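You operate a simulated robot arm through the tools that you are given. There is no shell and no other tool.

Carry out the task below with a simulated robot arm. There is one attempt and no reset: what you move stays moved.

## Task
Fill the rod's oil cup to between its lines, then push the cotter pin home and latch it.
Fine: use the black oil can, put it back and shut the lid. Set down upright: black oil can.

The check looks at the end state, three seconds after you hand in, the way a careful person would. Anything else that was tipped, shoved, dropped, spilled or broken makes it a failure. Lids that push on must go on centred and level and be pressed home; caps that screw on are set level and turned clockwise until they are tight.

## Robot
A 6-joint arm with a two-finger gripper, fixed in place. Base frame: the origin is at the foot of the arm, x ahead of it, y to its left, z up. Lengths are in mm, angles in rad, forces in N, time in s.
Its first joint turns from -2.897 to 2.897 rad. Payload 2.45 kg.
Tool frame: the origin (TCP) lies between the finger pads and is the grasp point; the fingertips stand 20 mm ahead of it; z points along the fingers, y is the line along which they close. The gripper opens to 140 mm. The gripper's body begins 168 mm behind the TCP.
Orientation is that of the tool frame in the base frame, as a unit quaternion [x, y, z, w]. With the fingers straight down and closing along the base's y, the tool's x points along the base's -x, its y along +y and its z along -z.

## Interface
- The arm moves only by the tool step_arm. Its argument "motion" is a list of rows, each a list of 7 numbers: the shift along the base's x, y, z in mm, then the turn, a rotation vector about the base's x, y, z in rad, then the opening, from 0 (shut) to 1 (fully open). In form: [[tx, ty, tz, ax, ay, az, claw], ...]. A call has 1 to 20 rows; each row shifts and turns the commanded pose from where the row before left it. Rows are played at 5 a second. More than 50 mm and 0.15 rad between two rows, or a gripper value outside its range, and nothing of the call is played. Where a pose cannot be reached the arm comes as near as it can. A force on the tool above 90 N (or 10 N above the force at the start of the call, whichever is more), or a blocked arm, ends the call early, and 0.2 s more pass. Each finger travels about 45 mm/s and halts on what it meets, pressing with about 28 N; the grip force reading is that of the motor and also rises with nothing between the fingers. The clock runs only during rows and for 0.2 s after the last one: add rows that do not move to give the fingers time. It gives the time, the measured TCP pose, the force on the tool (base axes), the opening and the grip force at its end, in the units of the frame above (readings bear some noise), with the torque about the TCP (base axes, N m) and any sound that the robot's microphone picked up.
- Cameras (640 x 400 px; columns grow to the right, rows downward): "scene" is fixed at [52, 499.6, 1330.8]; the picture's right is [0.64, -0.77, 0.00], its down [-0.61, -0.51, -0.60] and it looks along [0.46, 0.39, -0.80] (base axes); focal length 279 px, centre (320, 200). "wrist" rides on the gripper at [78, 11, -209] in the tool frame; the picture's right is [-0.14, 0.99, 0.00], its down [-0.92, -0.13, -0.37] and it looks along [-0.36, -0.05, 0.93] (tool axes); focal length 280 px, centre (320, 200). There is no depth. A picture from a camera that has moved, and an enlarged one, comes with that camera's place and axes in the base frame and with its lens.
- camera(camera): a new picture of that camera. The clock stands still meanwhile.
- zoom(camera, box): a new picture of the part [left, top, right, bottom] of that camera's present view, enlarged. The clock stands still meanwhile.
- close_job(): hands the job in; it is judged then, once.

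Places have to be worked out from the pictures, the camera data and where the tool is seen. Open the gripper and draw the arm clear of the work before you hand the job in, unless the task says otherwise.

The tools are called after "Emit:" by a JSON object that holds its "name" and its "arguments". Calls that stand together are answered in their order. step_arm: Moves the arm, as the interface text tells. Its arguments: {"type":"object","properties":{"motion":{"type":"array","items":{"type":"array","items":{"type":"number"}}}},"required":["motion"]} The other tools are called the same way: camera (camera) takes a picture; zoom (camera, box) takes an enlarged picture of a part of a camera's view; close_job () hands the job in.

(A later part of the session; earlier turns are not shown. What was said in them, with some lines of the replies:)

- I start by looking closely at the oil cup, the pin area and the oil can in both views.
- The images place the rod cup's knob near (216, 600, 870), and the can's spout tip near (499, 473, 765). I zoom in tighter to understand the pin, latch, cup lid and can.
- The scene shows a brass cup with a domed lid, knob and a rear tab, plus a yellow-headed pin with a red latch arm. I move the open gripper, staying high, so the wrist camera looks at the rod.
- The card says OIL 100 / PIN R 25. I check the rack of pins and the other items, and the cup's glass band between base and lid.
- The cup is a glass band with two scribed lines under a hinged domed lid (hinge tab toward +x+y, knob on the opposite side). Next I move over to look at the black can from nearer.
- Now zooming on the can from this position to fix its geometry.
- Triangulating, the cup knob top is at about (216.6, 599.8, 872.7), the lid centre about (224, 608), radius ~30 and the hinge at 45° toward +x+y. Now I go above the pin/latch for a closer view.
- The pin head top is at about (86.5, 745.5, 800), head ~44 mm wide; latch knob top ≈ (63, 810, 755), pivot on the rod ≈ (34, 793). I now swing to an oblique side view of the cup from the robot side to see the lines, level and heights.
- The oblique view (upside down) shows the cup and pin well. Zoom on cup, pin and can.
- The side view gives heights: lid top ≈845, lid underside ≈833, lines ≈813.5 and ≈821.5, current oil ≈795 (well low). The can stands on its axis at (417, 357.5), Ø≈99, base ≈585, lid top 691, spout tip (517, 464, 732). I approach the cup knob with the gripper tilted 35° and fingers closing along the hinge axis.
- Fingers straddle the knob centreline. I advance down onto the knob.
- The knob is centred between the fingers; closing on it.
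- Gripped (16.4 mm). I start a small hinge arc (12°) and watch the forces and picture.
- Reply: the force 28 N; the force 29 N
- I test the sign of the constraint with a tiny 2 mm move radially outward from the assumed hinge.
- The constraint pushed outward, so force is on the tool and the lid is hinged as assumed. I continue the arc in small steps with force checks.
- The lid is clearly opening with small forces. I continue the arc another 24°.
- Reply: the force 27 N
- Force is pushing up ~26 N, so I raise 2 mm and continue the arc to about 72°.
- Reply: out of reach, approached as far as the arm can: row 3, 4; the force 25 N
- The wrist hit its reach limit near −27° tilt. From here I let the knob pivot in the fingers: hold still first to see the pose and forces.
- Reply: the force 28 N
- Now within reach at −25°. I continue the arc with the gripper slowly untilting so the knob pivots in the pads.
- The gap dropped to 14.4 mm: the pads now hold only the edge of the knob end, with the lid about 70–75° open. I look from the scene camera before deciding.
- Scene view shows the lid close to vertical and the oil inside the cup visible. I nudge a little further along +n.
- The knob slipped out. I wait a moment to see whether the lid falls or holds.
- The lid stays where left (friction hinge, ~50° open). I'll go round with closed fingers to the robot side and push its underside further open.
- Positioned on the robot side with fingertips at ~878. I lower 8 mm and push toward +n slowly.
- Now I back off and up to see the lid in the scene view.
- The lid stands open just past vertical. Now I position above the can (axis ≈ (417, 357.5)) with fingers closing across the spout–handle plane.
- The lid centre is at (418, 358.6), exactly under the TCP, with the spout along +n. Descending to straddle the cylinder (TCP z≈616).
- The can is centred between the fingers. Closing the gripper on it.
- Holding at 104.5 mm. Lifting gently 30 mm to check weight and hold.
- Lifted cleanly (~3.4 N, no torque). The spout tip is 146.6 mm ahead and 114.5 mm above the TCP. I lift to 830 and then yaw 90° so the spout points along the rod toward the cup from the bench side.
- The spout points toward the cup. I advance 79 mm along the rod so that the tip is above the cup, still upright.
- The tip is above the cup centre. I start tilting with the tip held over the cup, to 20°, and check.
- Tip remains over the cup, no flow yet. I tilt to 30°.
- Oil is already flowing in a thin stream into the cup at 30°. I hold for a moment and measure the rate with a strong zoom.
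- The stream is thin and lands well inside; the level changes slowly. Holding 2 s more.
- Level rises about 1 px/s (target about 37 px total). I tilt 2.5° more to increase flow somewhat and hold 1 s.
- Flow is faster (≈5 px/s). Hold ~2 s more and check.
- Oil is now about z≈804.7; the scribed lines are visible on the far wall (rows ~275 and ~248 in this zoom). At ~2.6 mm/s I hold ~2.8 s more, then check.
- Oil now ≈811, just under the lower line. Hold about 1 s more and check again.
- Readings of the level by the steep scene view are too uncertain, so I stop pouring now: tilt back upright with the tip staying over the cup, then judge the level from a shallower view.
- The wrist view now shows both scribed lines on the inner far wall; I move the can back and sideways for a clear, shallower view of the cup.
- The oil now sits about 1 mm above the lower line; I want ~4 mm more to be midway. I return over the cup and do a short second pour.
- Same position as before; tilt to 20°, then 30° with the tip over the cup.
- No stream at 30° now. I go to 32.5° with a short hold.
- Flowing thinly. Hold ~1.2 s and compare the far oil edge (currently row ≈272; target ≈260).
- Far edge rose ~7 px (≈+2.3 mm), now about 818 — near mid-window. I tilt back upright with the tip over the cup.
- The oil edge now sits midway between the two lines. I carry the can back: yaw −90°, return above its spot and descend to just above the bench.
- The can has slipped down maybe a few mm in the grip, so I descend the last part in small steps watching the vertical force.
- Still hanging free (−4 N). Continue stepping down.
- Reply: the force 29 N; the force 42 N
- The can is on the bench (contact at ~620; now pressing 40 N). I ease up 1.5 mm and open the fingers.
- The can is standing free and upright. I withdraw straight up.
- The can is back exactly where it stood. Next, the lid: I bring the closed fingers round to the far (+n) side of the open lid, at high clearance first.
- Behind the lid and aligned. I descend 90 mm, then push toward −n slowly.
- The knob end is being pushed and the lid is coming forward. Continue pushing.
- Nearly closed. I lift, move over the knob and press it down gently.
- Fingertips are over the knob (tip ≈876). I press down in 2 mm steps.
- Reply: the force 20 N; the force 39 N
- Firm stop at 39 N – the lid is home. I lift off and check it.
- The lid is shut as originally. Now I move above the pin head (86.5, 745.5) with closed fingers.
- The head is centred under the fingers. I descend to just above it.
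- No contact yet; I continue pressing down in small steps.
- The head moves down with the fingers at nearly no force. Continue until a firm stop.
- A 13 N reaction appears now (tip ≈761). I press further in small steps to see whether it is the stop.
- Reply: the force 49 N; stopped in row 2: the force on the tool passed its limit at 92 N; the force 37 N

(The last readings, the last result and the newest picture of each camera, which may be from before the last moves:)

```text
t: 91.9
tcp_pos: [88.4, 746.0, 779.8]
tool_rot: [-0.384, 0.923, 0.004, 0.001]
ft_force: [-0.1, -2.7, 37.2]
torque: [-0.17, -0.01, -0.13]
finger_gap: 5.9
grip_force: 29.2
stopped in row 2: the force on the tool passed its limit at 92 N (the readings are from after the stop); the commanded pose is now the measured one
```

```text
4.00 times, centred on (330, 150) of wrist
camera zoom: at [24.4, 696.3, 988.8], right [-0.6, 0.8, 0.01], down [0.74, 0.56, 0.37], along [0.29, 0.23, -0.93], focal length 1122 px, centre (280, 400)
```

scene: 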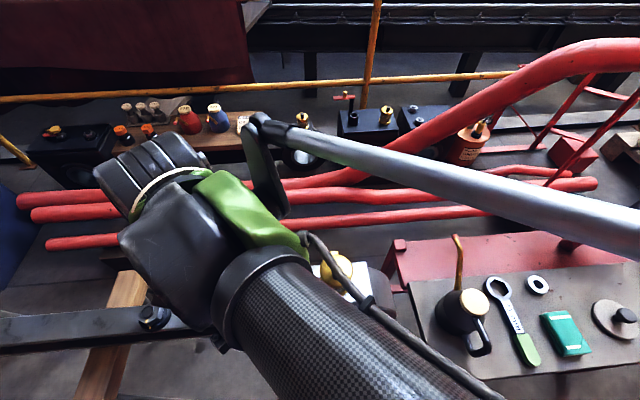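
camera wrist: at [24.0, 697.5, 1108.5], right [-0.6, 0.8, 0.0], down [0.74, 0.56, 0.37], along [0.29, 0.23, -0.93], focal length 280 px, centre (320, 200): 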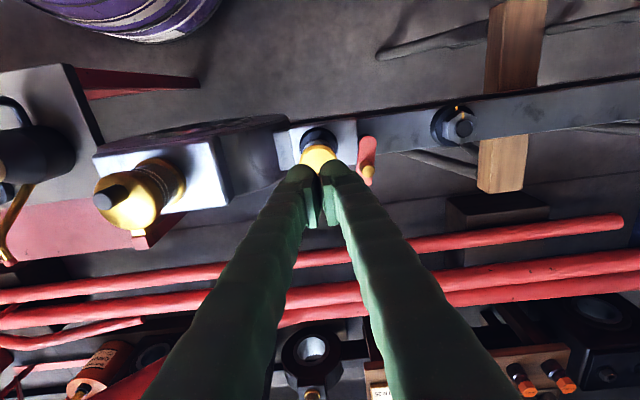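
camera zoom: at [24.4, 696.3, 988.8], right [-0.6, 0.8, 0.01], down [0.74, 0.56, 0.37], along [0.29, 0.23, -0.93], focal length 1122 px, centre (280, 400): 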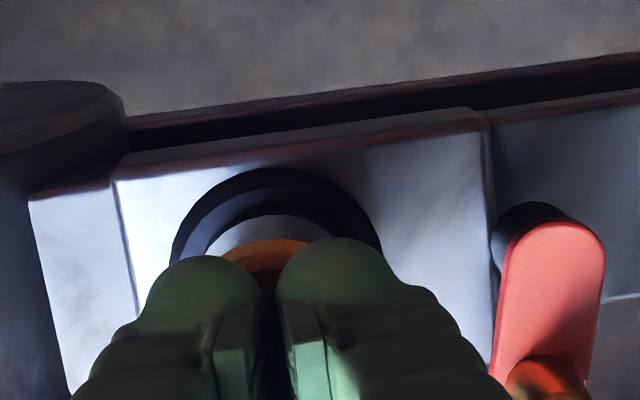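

A hard stop at tip ≈760. I lift off and inspect from a side-on view.

Emit:
{"name": "step_arm", "arguments": {"motion": [[0, 0, 20, 0, 0, 0, 0], [0, 0, 45, 0, 0, 0, 0], [0, 0, 45, 0, 0, 0, 0], [-20, -25, 30, 0, 0, 0, 0], [-20, -40, 0, 0, 0, 0, 0], [-20, -40, 0, 0, 0, 0, 0], [0, 0, 0, 0, 0, 0, 0]]}}

Emit:
{"name": "zoom", "arguments": {"camera": "scene", "box": [190, 265, 280, 325]}}

Emit:
{"name": "camera", "arguments": {"camera": "wrist"}}

```text
t: 93.5
tcp_pos: [26.4, 641.7, 917.3]
tool_rot: [-0.383, 0.924, 0.003, 0.0]
ft_force: [-0.2, -0.7, -0.2]
torque: [-0.01, 0.01, 0.03]
finger_gap: 0.1
grip_force: 29.5
```

```text
6.67 times, centred on (235, 295) of scene
camera zoom: at [52.0, 499.6, 1330.8], right [0.64, -0.77, 0.0], down [-0.61, -0.51, -0.6], along [0.46, 0.39, -0.8], focal length 1858 px, centre (887, -433)
```

zoom: 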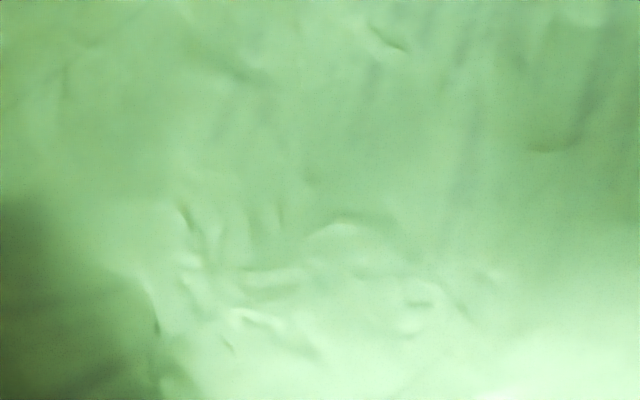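

```text
taken
camera wrist: at [-35.5, 592.9, 1125.9], right [-0.6, 0.8, 0.01], down [0.74, 0.56, 0.37], along [0.29, 0.23, -0.93], focal length 280 px, centre (320, 200)
```

wrist: 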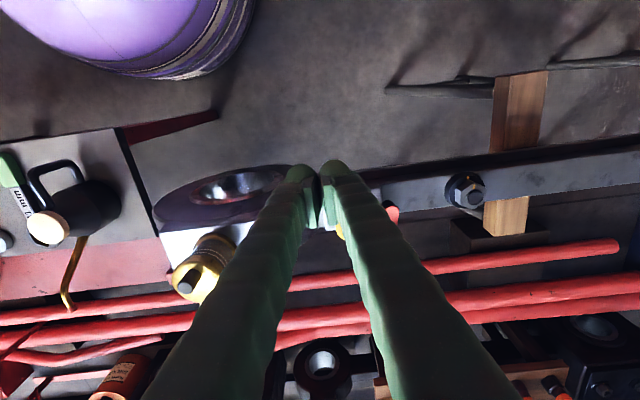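

The fingers block the view; I open them and tilt 45° for a side view of the pin and latch.

Emit:
{"name": "step_arm", "arguments": {"motion": [[-12, 3, 0, 0, 0, 0, 0.3], [-11, 2, 0, 0.0926, -0.0926, 0, 0.6], [0, 0, 0, 0.0926, -0.0926, 0, 1], [0, 0, 0, 0.0926, -0.0926, 0, 1], [0, 0, 0, 0.0926, -0.0926, 0, 1], [0, 0, 0, 0.0926, -0.0926, 0, 1], [0, 0, 0, 0.0926, -0.0926, 0, 1], [0, 0, 0, 0, 0, 0, 1], [0, 0, 0, 0, 0, 0, 1]]}}

Emit:
{"name": "camera", "arguments": {"camera": "wrist"}}

Emit:
{"name": "camera", "arguments": {"camera": "scene"}}

```text
t: 95.5
tcp_pos: [4.6, 646.6, 918.0]
tool_rot: [-0.355, 0.852, 0.149, 0.354]
ft_force: [-0.4, 0.1, 0.4]
torque: [0.05, -0.04, -0.02]
finger_gap: 140.1
grip_force: 0.0
```

```text
taken
camera wrist: at [-146.8, 509.3, 1010.1], right [-0.64, 0.77, 0.1], down [0.37, 0.18, 0.91], along [0.68, 0.62, -0.4], focal length 280 px, centre (320, 200)
```

wrist: 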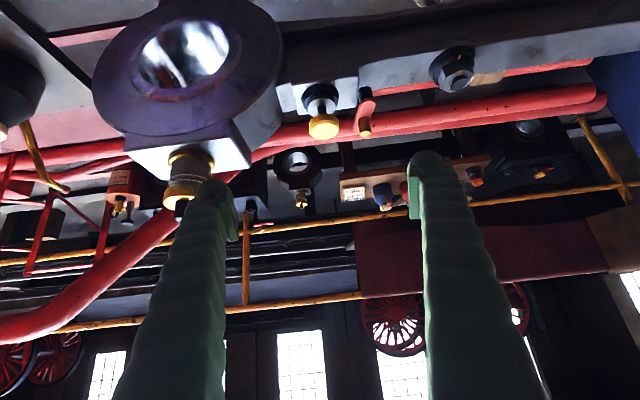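

```text
taken
```

scene: 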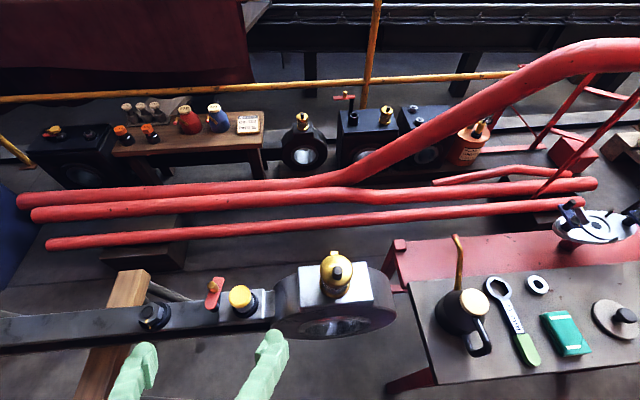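

Emit:
{"name": "zoom", "arguments": {"camera": "wrist", "box": [270, 60, 400, 160]}}

Emit:
{"name": "zoom", "arguments": {"camera": "scene", "box": [190, 265, 280, 325]}}

Emit:
{"name": "zoom", "arguments": {"camera": "wrist", "box": [290, 70, 385, 145]}}

```text
4.00 times, centred on (335, 110) of wrist
camera zoom: at [-146.8, 509.3, 1010.1], right [-0.64, 0.77, 0.1], down [0.37, 0.18, 0.91], along [0.68, 0.62, -0.4], focal length 1122 px, centre (260, 560)
```

zoom: 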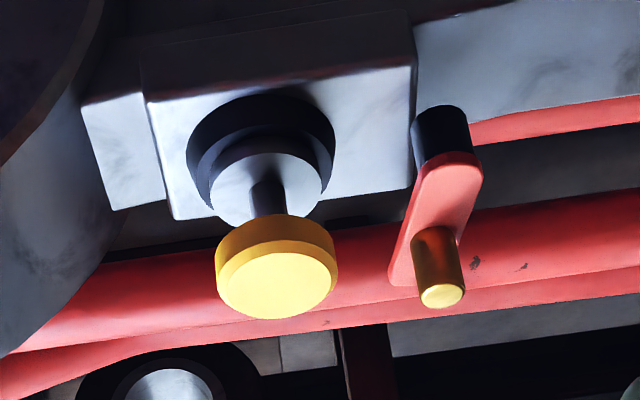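

```text
6.67 times, centred on (235, 295) of scene
camera zoom: at [52.0, 499.6, 1330.8], right [0.64, -0.77, 0.0], down [-0.61, -0.51, -0.6], along [0.46, 0.39, -0.8], focal length 1858 px, centre (887, -433)
```

zoom: 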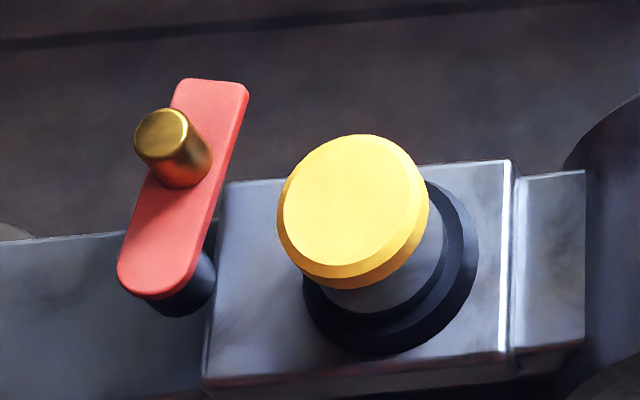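

```text
5.33 times, centred on (338, 108) of wrist
camera zoom: at [-146.8, 509.3, 1010.1], right [-0.64, 0.77, 0.1], down [0.37, 0.18, 0.91], along [0.68, 0.62, -0.4], focal length 1495 px, centre (227, 693)
```

zoom: 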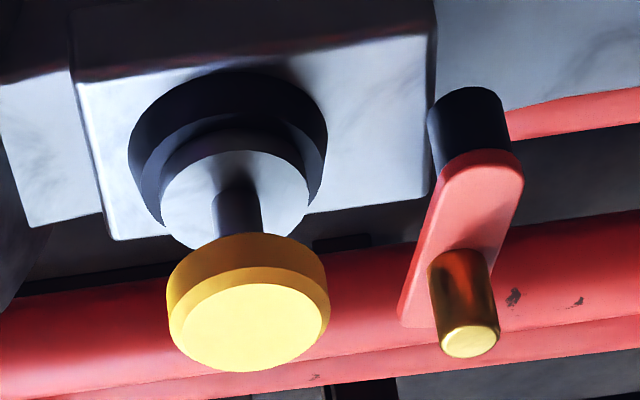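

The pin is now seated (disc on the collar, head top ≈760). The latch arm (pivot ≈ (34, 786), pointing +n, arm top ≈720, knob top ≈753) must swing ~60° clockwise under the head against the neck. I untilt, close the fingers and go to the far side of the latch knob.

Emit:
{"name": "step_arm", "arguments": {"motion": [[0, 0, 15, -0.0926, 0.0926, 0, 0.5], [0, 0, 0, -0.0926, 0.0926, 0, 0], [0, 0, 0, -0.0926, 0.0926, 0, 0], [0, 0, 0, -0.0926, 0.0926, 0, 0], [0, 0, 0, -0.0926, 0.0926, 0, 0], [0, 0, 0, -0.0926, 0.0926, 0, 0], [8.3, 37.2, 0, 0, 0, 0, 0], [8.3, 37.2, 0, 0, 0, 0, 0], [8.3, 37.2, 0, 0, 0, 0, 0], [8.3, 37.2, 0, 0, 0, 0, 0], [8.3, 37.2, 0, 0, 0, 0, 0], [0, 0, -40, 0, 0, 0, 0], [0, 0, -40, 0, 0, 0, 0], [0, 0, 0, 0, 0, 0, 0]]}}

Emit:
{"name": "camera", "arguments": {"camera": "wrist"}}

Emit:
{"name": "camera", "arguments": {"camera": "scene"}}

```text
t: 98.5
tcp_pos: [45.1, 832.3, 851.9]
tool_rot: [-0.383, 0.924, 0.002, 0.0]
ft_force: [0.1, 0.9, -0.3]
torque: [0.02, 0.02, -0.03]
finger_gap: 0.0
grip_force: 28.2
```

```text
taken
camera wrist: at [-16.8, 783.5, 1061.2], right [-0.6, 0.8, 0.01], down [0.74, 0.56, 0.37], along [0.29, 0.23, -0.93], focal length 280 px, centre (320, 200)
```

wrist: 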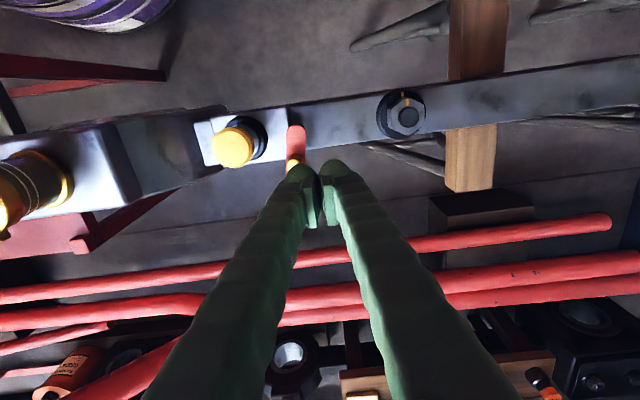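

```text
taken
```

scene: 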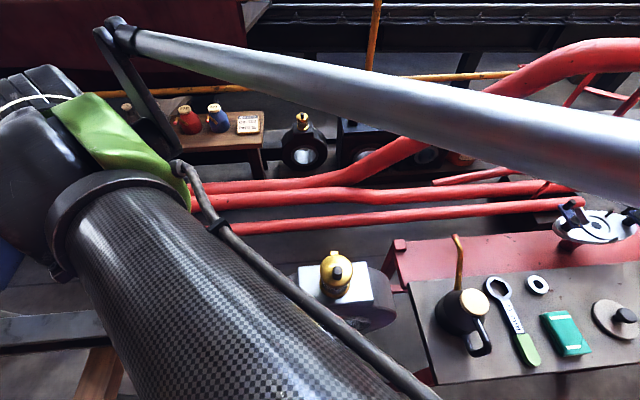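

Emit:
{"name": "zoom", "arguments": {"camera": "wrist", "box": [190, 90, 390, 210]}}

```text
3.20 times, centred on (290, 150) of wrist
camera zoom: at [-16.8, 783.5, 1061.2], right [-0.6, 0.8, 0.01], down [0.74, 0.56, 0.37], along [0.29, 0.23, -0.93], focal length 897 px, centre (416, 360)
```

zoom: 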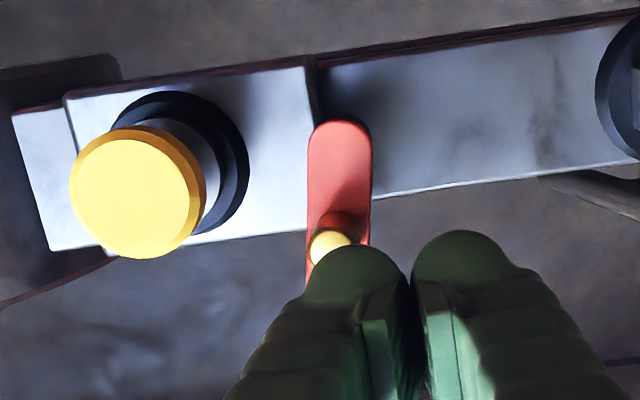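

The knob is at ≈(64, 807), the pivot on the rod centreline ≈(40, 791), pin (87, 744.4). I shift 12 mm further away from the knob and descend beside it to tip ≈738.

Emit:
{"name": "step_arm", "arguments": {"motion": [[-8.5, 8.5, 0, 0, 0, 0, 0], [0, 0, -45, 0, 0, 0, 0], [0, 0, -35, 0, 0, 0, 0], [0, 0, -14, 0, 0, 0, 0], [0, 0, 0, 0, 0, 0, 0]]}}

Emit:
{"name": "zoom", "arguments": {"camera": "wrist", "box": [190, 60, 390, 210]}}

```text
t: 99.7
tcp_pos: [36.2, 843.1, 759.2]
tool_rot: [-0.384, 0.924, 0.003, 0.0]
ft_force: [0.1, -0.3, -0.2]
torque: [-0.03, -0.01, -0.02]
finger_gap: 0.0
grip_force: 28.1
```

```text
2.67 times, centred on (290, 135) of wrist
camera zoom: at [-25.8, 792.9, 967.4], right [-0.6, 0.8, 0.01], down [0.74, 0.56, 0.37], along [0.29, 0.23, -0.93], focal length 748 px, centre (400, 373)
```

zoom: 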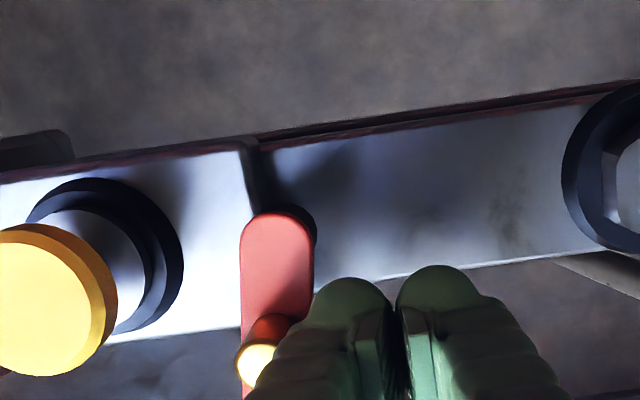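

Emit:
{"name": "step_arm", "arguments": {"motion": [[3.5, -3.5, 0, 0, 0, 0, 0], [3.5, -3.5, 0, 0, 0, 0, 0], [3.5, -3.5, 0, 0, 0, 0, 0], [3.5, -3.5, 0, 0, 0, 0, 0], [0, 0, 0, 0, 0, 0, 0]]}}

Emit:
{"name": "zoom", "arguments": {"camera": "wrist", "box": [190, 60, 390, 210]}}

```text
t: 100.9
tcp_pos: [52.2, 827.2, 758.2]
tool_rot: [-0.384, 0.923, 0.003, 0.0]
ft_force: [-2.3, 0.4, -0.3]
torque: [-0.02, 0.02, -0.05]
finger_gap: 0.1
grip_force: 28.1
```

```text
2.67 times, centred on (290, 135) of wrist
camera zoom: at [-11.7, 778.1, 967.9], right [-0.6, 0.8, 0.01], down [0.74, 0.56, 0.37], along [0.29, 0.23, -0.93], focal length 748 px, centre (400, 373)
```

zoom: 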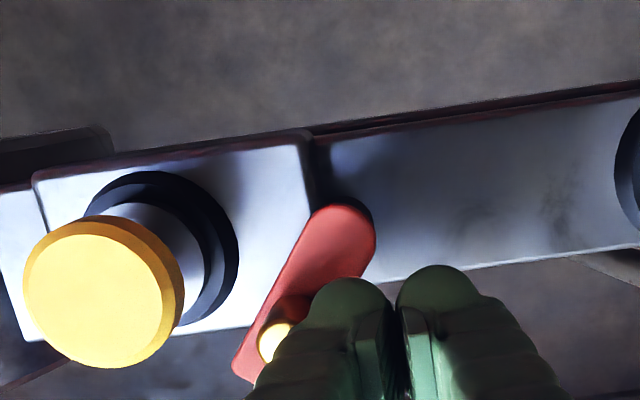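

The latch arm is turning the right way with almost no force. Keep pushing.

Emit:
{"name": "step_arm", "arguments": {"motion": [[3.5, -3.5, 0, 0, 0, 0, 0], [3.5, -3.5, 0, 0, 0, 0, 0], [0, 0, 0, 0, 0, 0, 0]]}}

Emit:
{"name": "zoom", "arguments": {"camera": "wrist", "box": [190, 60, 390, 210]}}

```text
t: 101.7
tcp_pos: [59.0, 820.6, 758.4]
tool_rot: [-0.383, 0.924, 0.003, -0.001]
ft_force: [0.6, 0.8, 0.0]
torque: [0.0, 0.0, 0.0]
finger_gap: 0.1
grip_force: 28.1
```

```text
2.67 times, centred on (290, 135) of wrist
camera zoom: at [-3.4, 770.7, 967.8], right [-0.6, 0.8, 0.01], down [0.74, 0.56, 0.37], along [0.29, 0.23, -0.93], focal length 748 px, centre (400, 373)
```

zoom: 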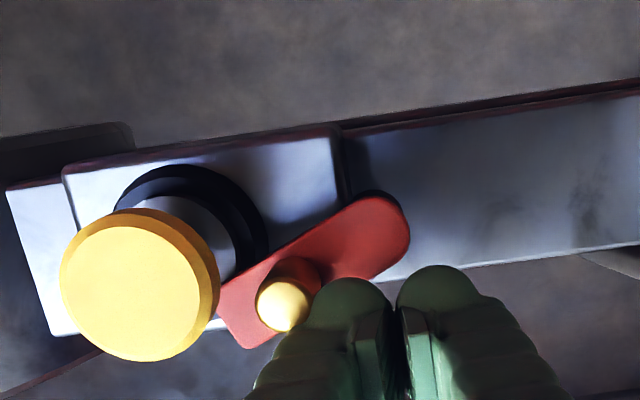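

The arm is at about 25° from the rod line, nearly under the head. I reposition the fingers to the +n side of the knob to push it the rest of the way.

Emit:
{"name": "step_arm", "arguments": {"motion": [[-2, 2, 0, 0, 0, 0, 0], [11.3, 11.3, 0, 0, 0, 0, 0], [10, -10, 0, 0, 0, 0, 0], [10, -10, 0, 0, 0, 0, 0], [0, 0, 0, 0, 0, 0, 0]]}}

Emit:
{"name": "zoom", "arguments": {"camera": "wrist", "box": [190, 60, 390, 210]}}

```text
t: 102.9
tcp_pos: [87.8, 812.8, 759.3]
tool_rot: [-0.383, 0.924, 0.003, 0.0]
ft_force: [-0.5, -0.5, 0.7]
torque: [-0.01, -0.01, 0.01]
finger_gap: 0.0
grip_force: 27.5
```

```text
2.67 times, centred on (290, 135) of wrist
camera zoom: at [24.8, 764.5, 967.5], right [-0.6, 0.8, 0.01], down [0.74, 0.56, 0.37], along [0.29, 0.23, -0.93], focal length 748 px, centre (400, 373)
```

zoom: 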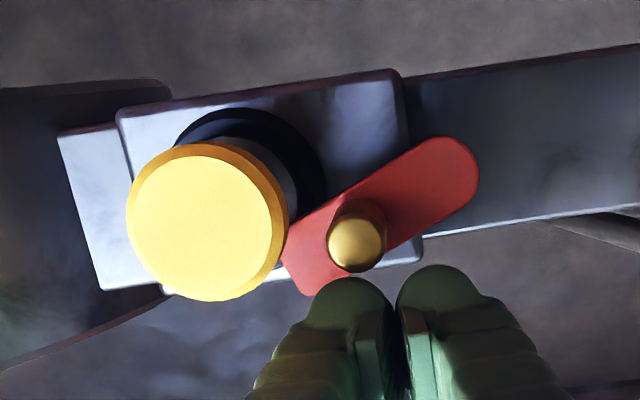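

Clear view: fingers are on the outer side of the knob. Push toward −n.

Emit:
{"name": "step_arm", "arguments": {"motion": [[-2.83, -2.83, 0, 0, 0, 0, 0], [-2.83, -2.83, 0, 0, 0, 0, 0], [-2.83, -2.83, 0, 0, 0, 0, 0], [-2.83, -2.83, 0, 0, 0, 0, 0], [0, 0, 0, 0, 0, 0, 0]]}}

Emit:
{"name": "zoom", "arguments": {"camera": "wrist", "box": [190, 60, 390, 210]}}

```text
t: 104.1
tcp_pos: [75.7, 802.9, 758.8]
tool_rot: [-0.384, 0.923, 0.003, 0.0]
ft_force: [0.2, 0.4, 0.0]
torque: [-0.02, 0.0, -0.02]
finger_gap: 0.0
grip_force: 28.0
```

```text
2.67 times, centred on (290, 135) of wrist
camera zoom: at [13.2, 753.3, 967.9], right [-0.6, 0.8, 0.01], down [0.74, 0.56, 0.37], along [0.29, 0.23, -0.93], focal length 748 px, centre (400, 373)
```

zoom: 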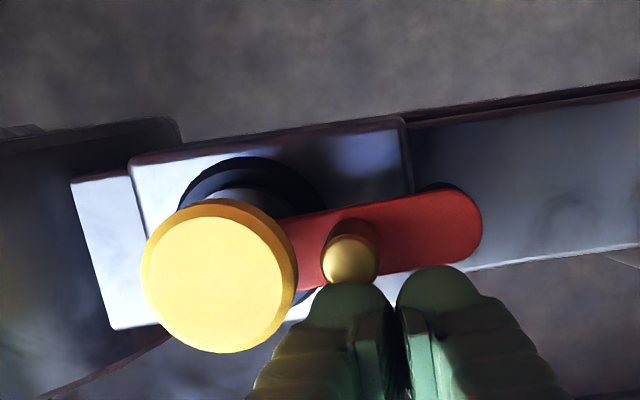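

The arm is almost in line under the head. Continue until it stops.

Emit:
{"name": "step_arm", "arguments": {"motion": [[-2.1, -2.1, 0, 0, 0, 0, 0], [-2.1, -2.1, 0, 0, 0, 0, 0], [0, 0, 0, 0, 0, 0, 0]]}}

Emit:
{"name": "zoom", "arguments": {"camera": "wrist", "box": [190, 60, 390, 210]}}

```text
t: 104.9
tcp_pos: [75.1, 800.3, 759.8]
tool_rot: [-0.382, 0.924, 0.004, 0.001]
ft_force: [29.4, 42.9, 18.8]
torque: [0.02, -0.16, 0.32]
finger_gap: 0.0
grip_force: 27.8
```

```text
2.67 times, centred on (290, 135) of wrist
camera zoom: at [11.4, 750.7, 967.6], right [-0.6, 0.8, 0.01], down [0.74, 0.56, 0.37], along [0.29, 0.23, -0.93], focal length 748 px, centre (400, 373)
```

zoom: 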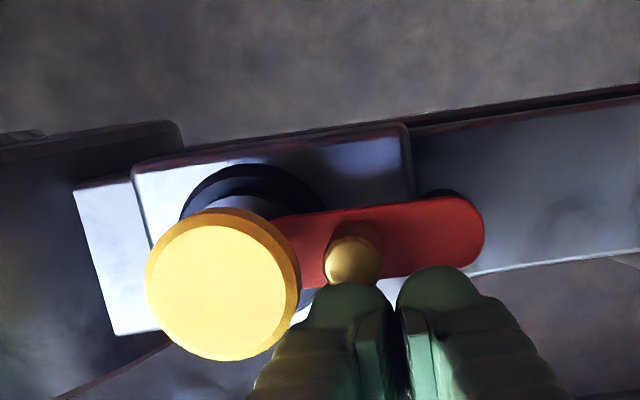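

A firm stop (52 N). I back off and up, and inspect.

Emit:
{"name": "step_arm", "arguments": {"motion": [[6, 6, 0, 0, 0, 0, 0], [15, 15, 0, 0, 0, 0, 0], [0, 0, 40, 0, 0, 0, 0], [0, 0, 45, 0, 0, 0, 0], [0, 0, 45, 0, 0, 0, 0], [0, 0, 45, 0, 0, 0, 0.3], [-20, -40, 0, 0, 0, 0, 0.6], [-20, -40, 0, 0, 0, 0, 1], [-20, -40, 0, 0, 0, 0, 1], [-15, -40, 0, 0, 0, 0, 1], [-10, -40, 0, 0, 0, 0, 1], [0, 0, 0, 0, 0, 0, 1]]}}

Emit:
{"name": "camera", "arguments": {"camera": "wrist"}}

Emit:
{"name": "camera", "arguments": {"camera": "scene"}}

```text
t: 107.5
tcp_pos: [7.6, 617.3, 935.6]
tool_rot: [-0.383, 0.924, 0.002, 0.0]
ft_force: [-1.2, 0.5, 0.4]
torque: [-0.04, 0.03, 0.0]
finger_gap: 139.1
grip_force: 0.1
```

```text
taken
camera wrist: at [-54.4, 569.0, 1143.7], right [-0.6, 0.8, 0.01], down [0.74, 0.56, 0.37], along [0.29, 0.23, -0.93], focal length 280 px, centre (320, 200)
```

wrist: 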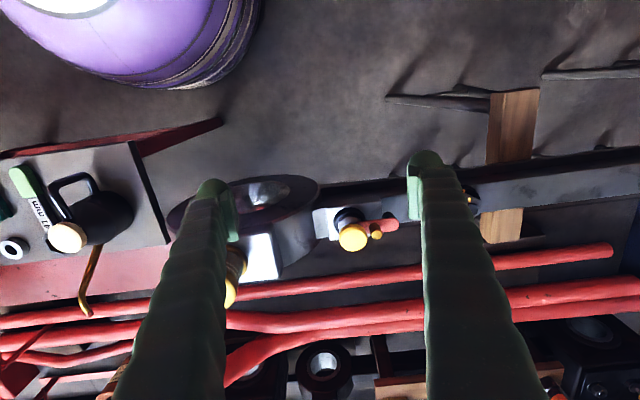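

```text
taken
```

scene: 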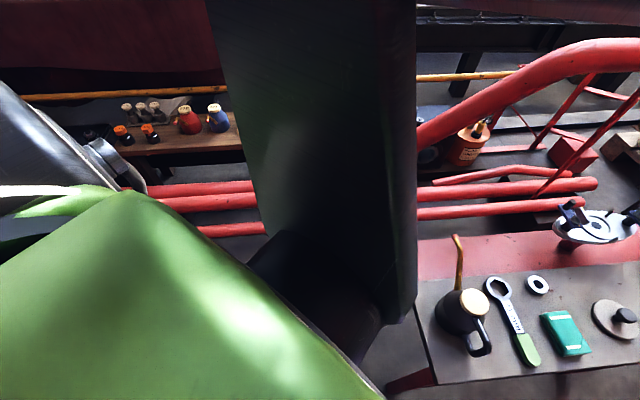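

Tilting again to get the low side view and clear the scene camera.

Emit:
{"name": "step_arm", "arguments": {"motion": [[0, 6, 0, 0.0926, -0.0926, 0, 1], [0, 6, 0, 0.0926, -0.0926, 0, 1], [0, 6, -5, 0.0926, -0.0926, 0, 1], [0, 6, -5, 0.0926, -0.0926, 0, 1], [0, 6, -5, 0.0926, -0.0926, 0, 1], [0, 0, 0, 0.0926, -0.0926, 0, 1], [0, 0, 0, 0, 0, 0, 1]]}}

Emit:
{"name": "zoom", "arguments": {"camera": "wrist", "box": [280, 65, 390, 145]}}

Emit:
{"name": "zoom", "arguments": {"camera": "scene", "box": [190, 265, 280, 325]}}

Emit:
{"name": "zoom", "arguments": {"camera": "wrist", "box": [130, 120, 250, 220]}}

```text
t: 109.1
tcp_pos: [7.6, 649.3, 919.7]
tool_rot: [-0.355, 0.852, 0.15, 0.354]
ft_force: [0.1, -0.1, 0.9]
torque: [0.01, -0.01, 0.02]
finger_gap: 139.8
grip_force: 0.0
```

```text
5.00 times, centred on (335, 105) of wrist
camera zoom: at [-143.4, 511.5, 1011.3], right [-0.64, 0.77, 0.1], down [0.37, 0.18, 0.91], along [0.68, 0.62, -0.4], focal length 1402 px, centre (245, 675)
```

zoom: 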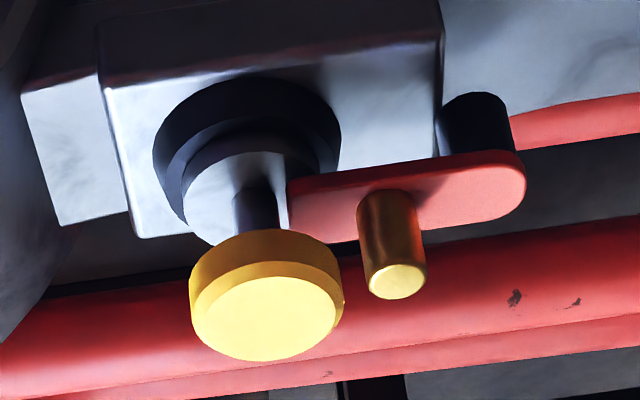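

```text
6.67 times, centred on (235, 295) of scene
camera zoom: at [52.0, 499.6, 1330.8], right [0.64, -0.77, 0.0], down [-0.61, -0.51, -0.6], along [0.46, 0.39, -0.8], focal length 1858 px, centre (887, -433)
```

zoom: 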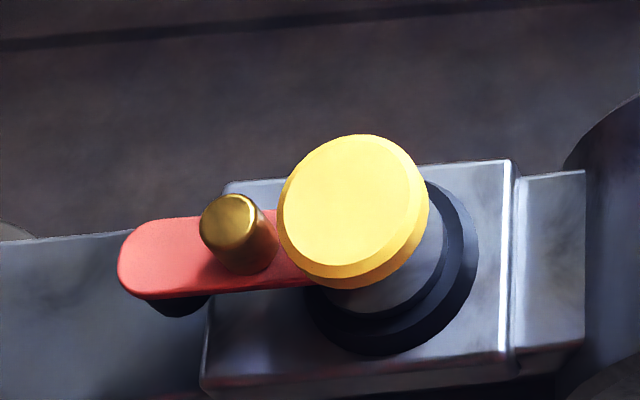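

```text
4.00 times, centred on (190, 170) of wrist
camera zoom: at [-143.4, 511.5, 1011.3], right [-0.64, 0.77, 0.1], down [0.37, 0.18, 0.91], along [0.68, 0.62, -0.4], focal length 1122 px, centre (840, 320)
```

zoom: 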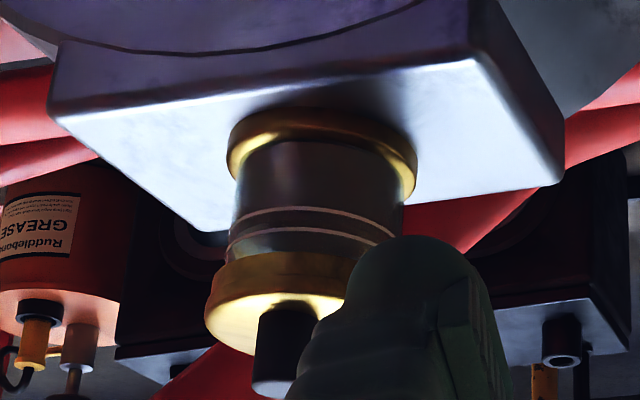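

The pin is home and the latch arm lies over the disc in line with the rod, at its stop. I check the oil level and lid once more closely.

Emit:
{"name": "zoom", "arguments": {"camera": "wrist", "box": [180, 150, 235, 195]}}

Emit:
{"name": "zoom", "arguments": {"camera": "scene", "box": [295, 240, 385, 300]}}

Emit:
{"name": "camera", "arguments": {"camera": "scene"}}

```text
8.89 times, centred on (208, 172) of wrist
camera zoom: at [-143.4, 511.5, 1011.3], right [-0.64, 0.77, 0.1], down [0.37, 0.18, 0.91], along [0.68, 0.62, -0.4], focal length 2492 px, centre (1320, 444)
```

zoom: 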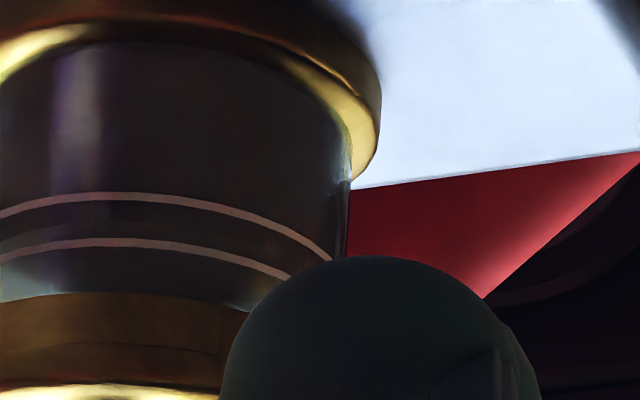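

```text
6.67 times, centred on (340, 270) of scene
camera zoom: at [52.0, 499.6, 1330.8], right [0.64, -0.77, 0.0], down [-0.61, -0.51, -0.6], along [0.46, 0.39, -0.8], focal length 1858 px, centre (187, -267)
```

zoom: 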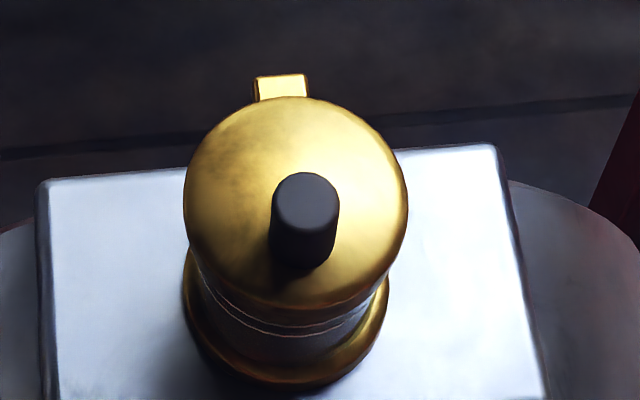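

```text
taken
```

scene: 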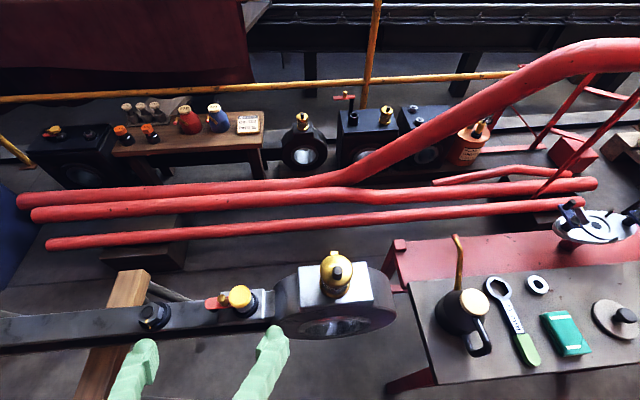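

The lid looks identical to its original closed state, the level lies between the lines, the can stands in place. I draw the arm clear with the gripper open.

Emit:
{"name": "step_arm", "arguments": {"motion": [[0, -20, 40, -0.0926, 0.0926, 0, 1], [0, -20, 40, -0.0926, 0.0926, 0, 1], [10, -20, 40, -0.0926, 0.0926, 0, 1], [10, -20, 0, -0.0926, 0.0926, 0, 1], [10, -20, 0, -0.0926, 0.0926, 0, 1], [10, -20, 0, -0.0926, 0.0926, 0, 1], [0, 0, 0, 0, 0, 0, 1], [0, 0, 0, 0, 0, 0, 1]]}}

Emit:
{"name": "camera", "arguments": {"camera": "wrist"}}

```text
t: 110.9
tcp_pos: [48.2, 527.8, 1039.0]
tool_rot: [-0.383, 0.924, 0.002, 0.0]
ft_force: [-0.6, -0.4, 0.0]
torque: [-0.01, 0.01, 0.02]
finger_gap: 139.9
grip_force: 0.0
```

```text
taken
camera wrist: at [-14.6, 479.3, 1248.5], right [-0.6, 0.8, 0.01], down [0.74, 0.56, 0.37], along [0.29, 0.23, -0.93], focal length 280 px, centre (320, 200)
```

wrist: 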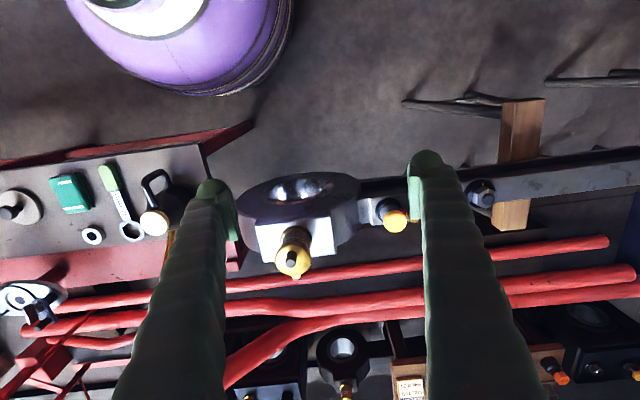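

The arm is clear with the gripper open. The cup is filled between its lines, the lid is shut, the pin is home and latched, and the can is upright in place, so I hand in.

Emit:
{"name": "close_job", "arguments": {}}

```text
The job is handed in.
```

I filled the rod's oil cup from the black can to about midway between its two lines and shut the lid. The cotter pin is pushed home and latched. I handed the job in; no verdict came back.

- **Oil level:** I poured in two goes. From a shallow side view the oil edge sits about halfway between the lines, and I saw no oil land outside the cup.
- **Lid:** It is closed and looks the same as it did at the start. I pressed it down until it stopped, at about 39 N.
- **Oil can:** It stands upright in its original spot on the bench. It slipped a few millimetres in the grip while I carried it, but I set it down level.
- **Pin and latch:** The pin went down to a hard stop; the arm cut out at 92 N. The red latch arm now lies over the pin's disc, in line with the rod, and met a firm stop at about 52 N.

While I was opening the lid, the knob slipped out of the fingers once. The lid held partway open on its hinge, and nothing was knocked or dropped. The arm is drawn clear with the gripper open.
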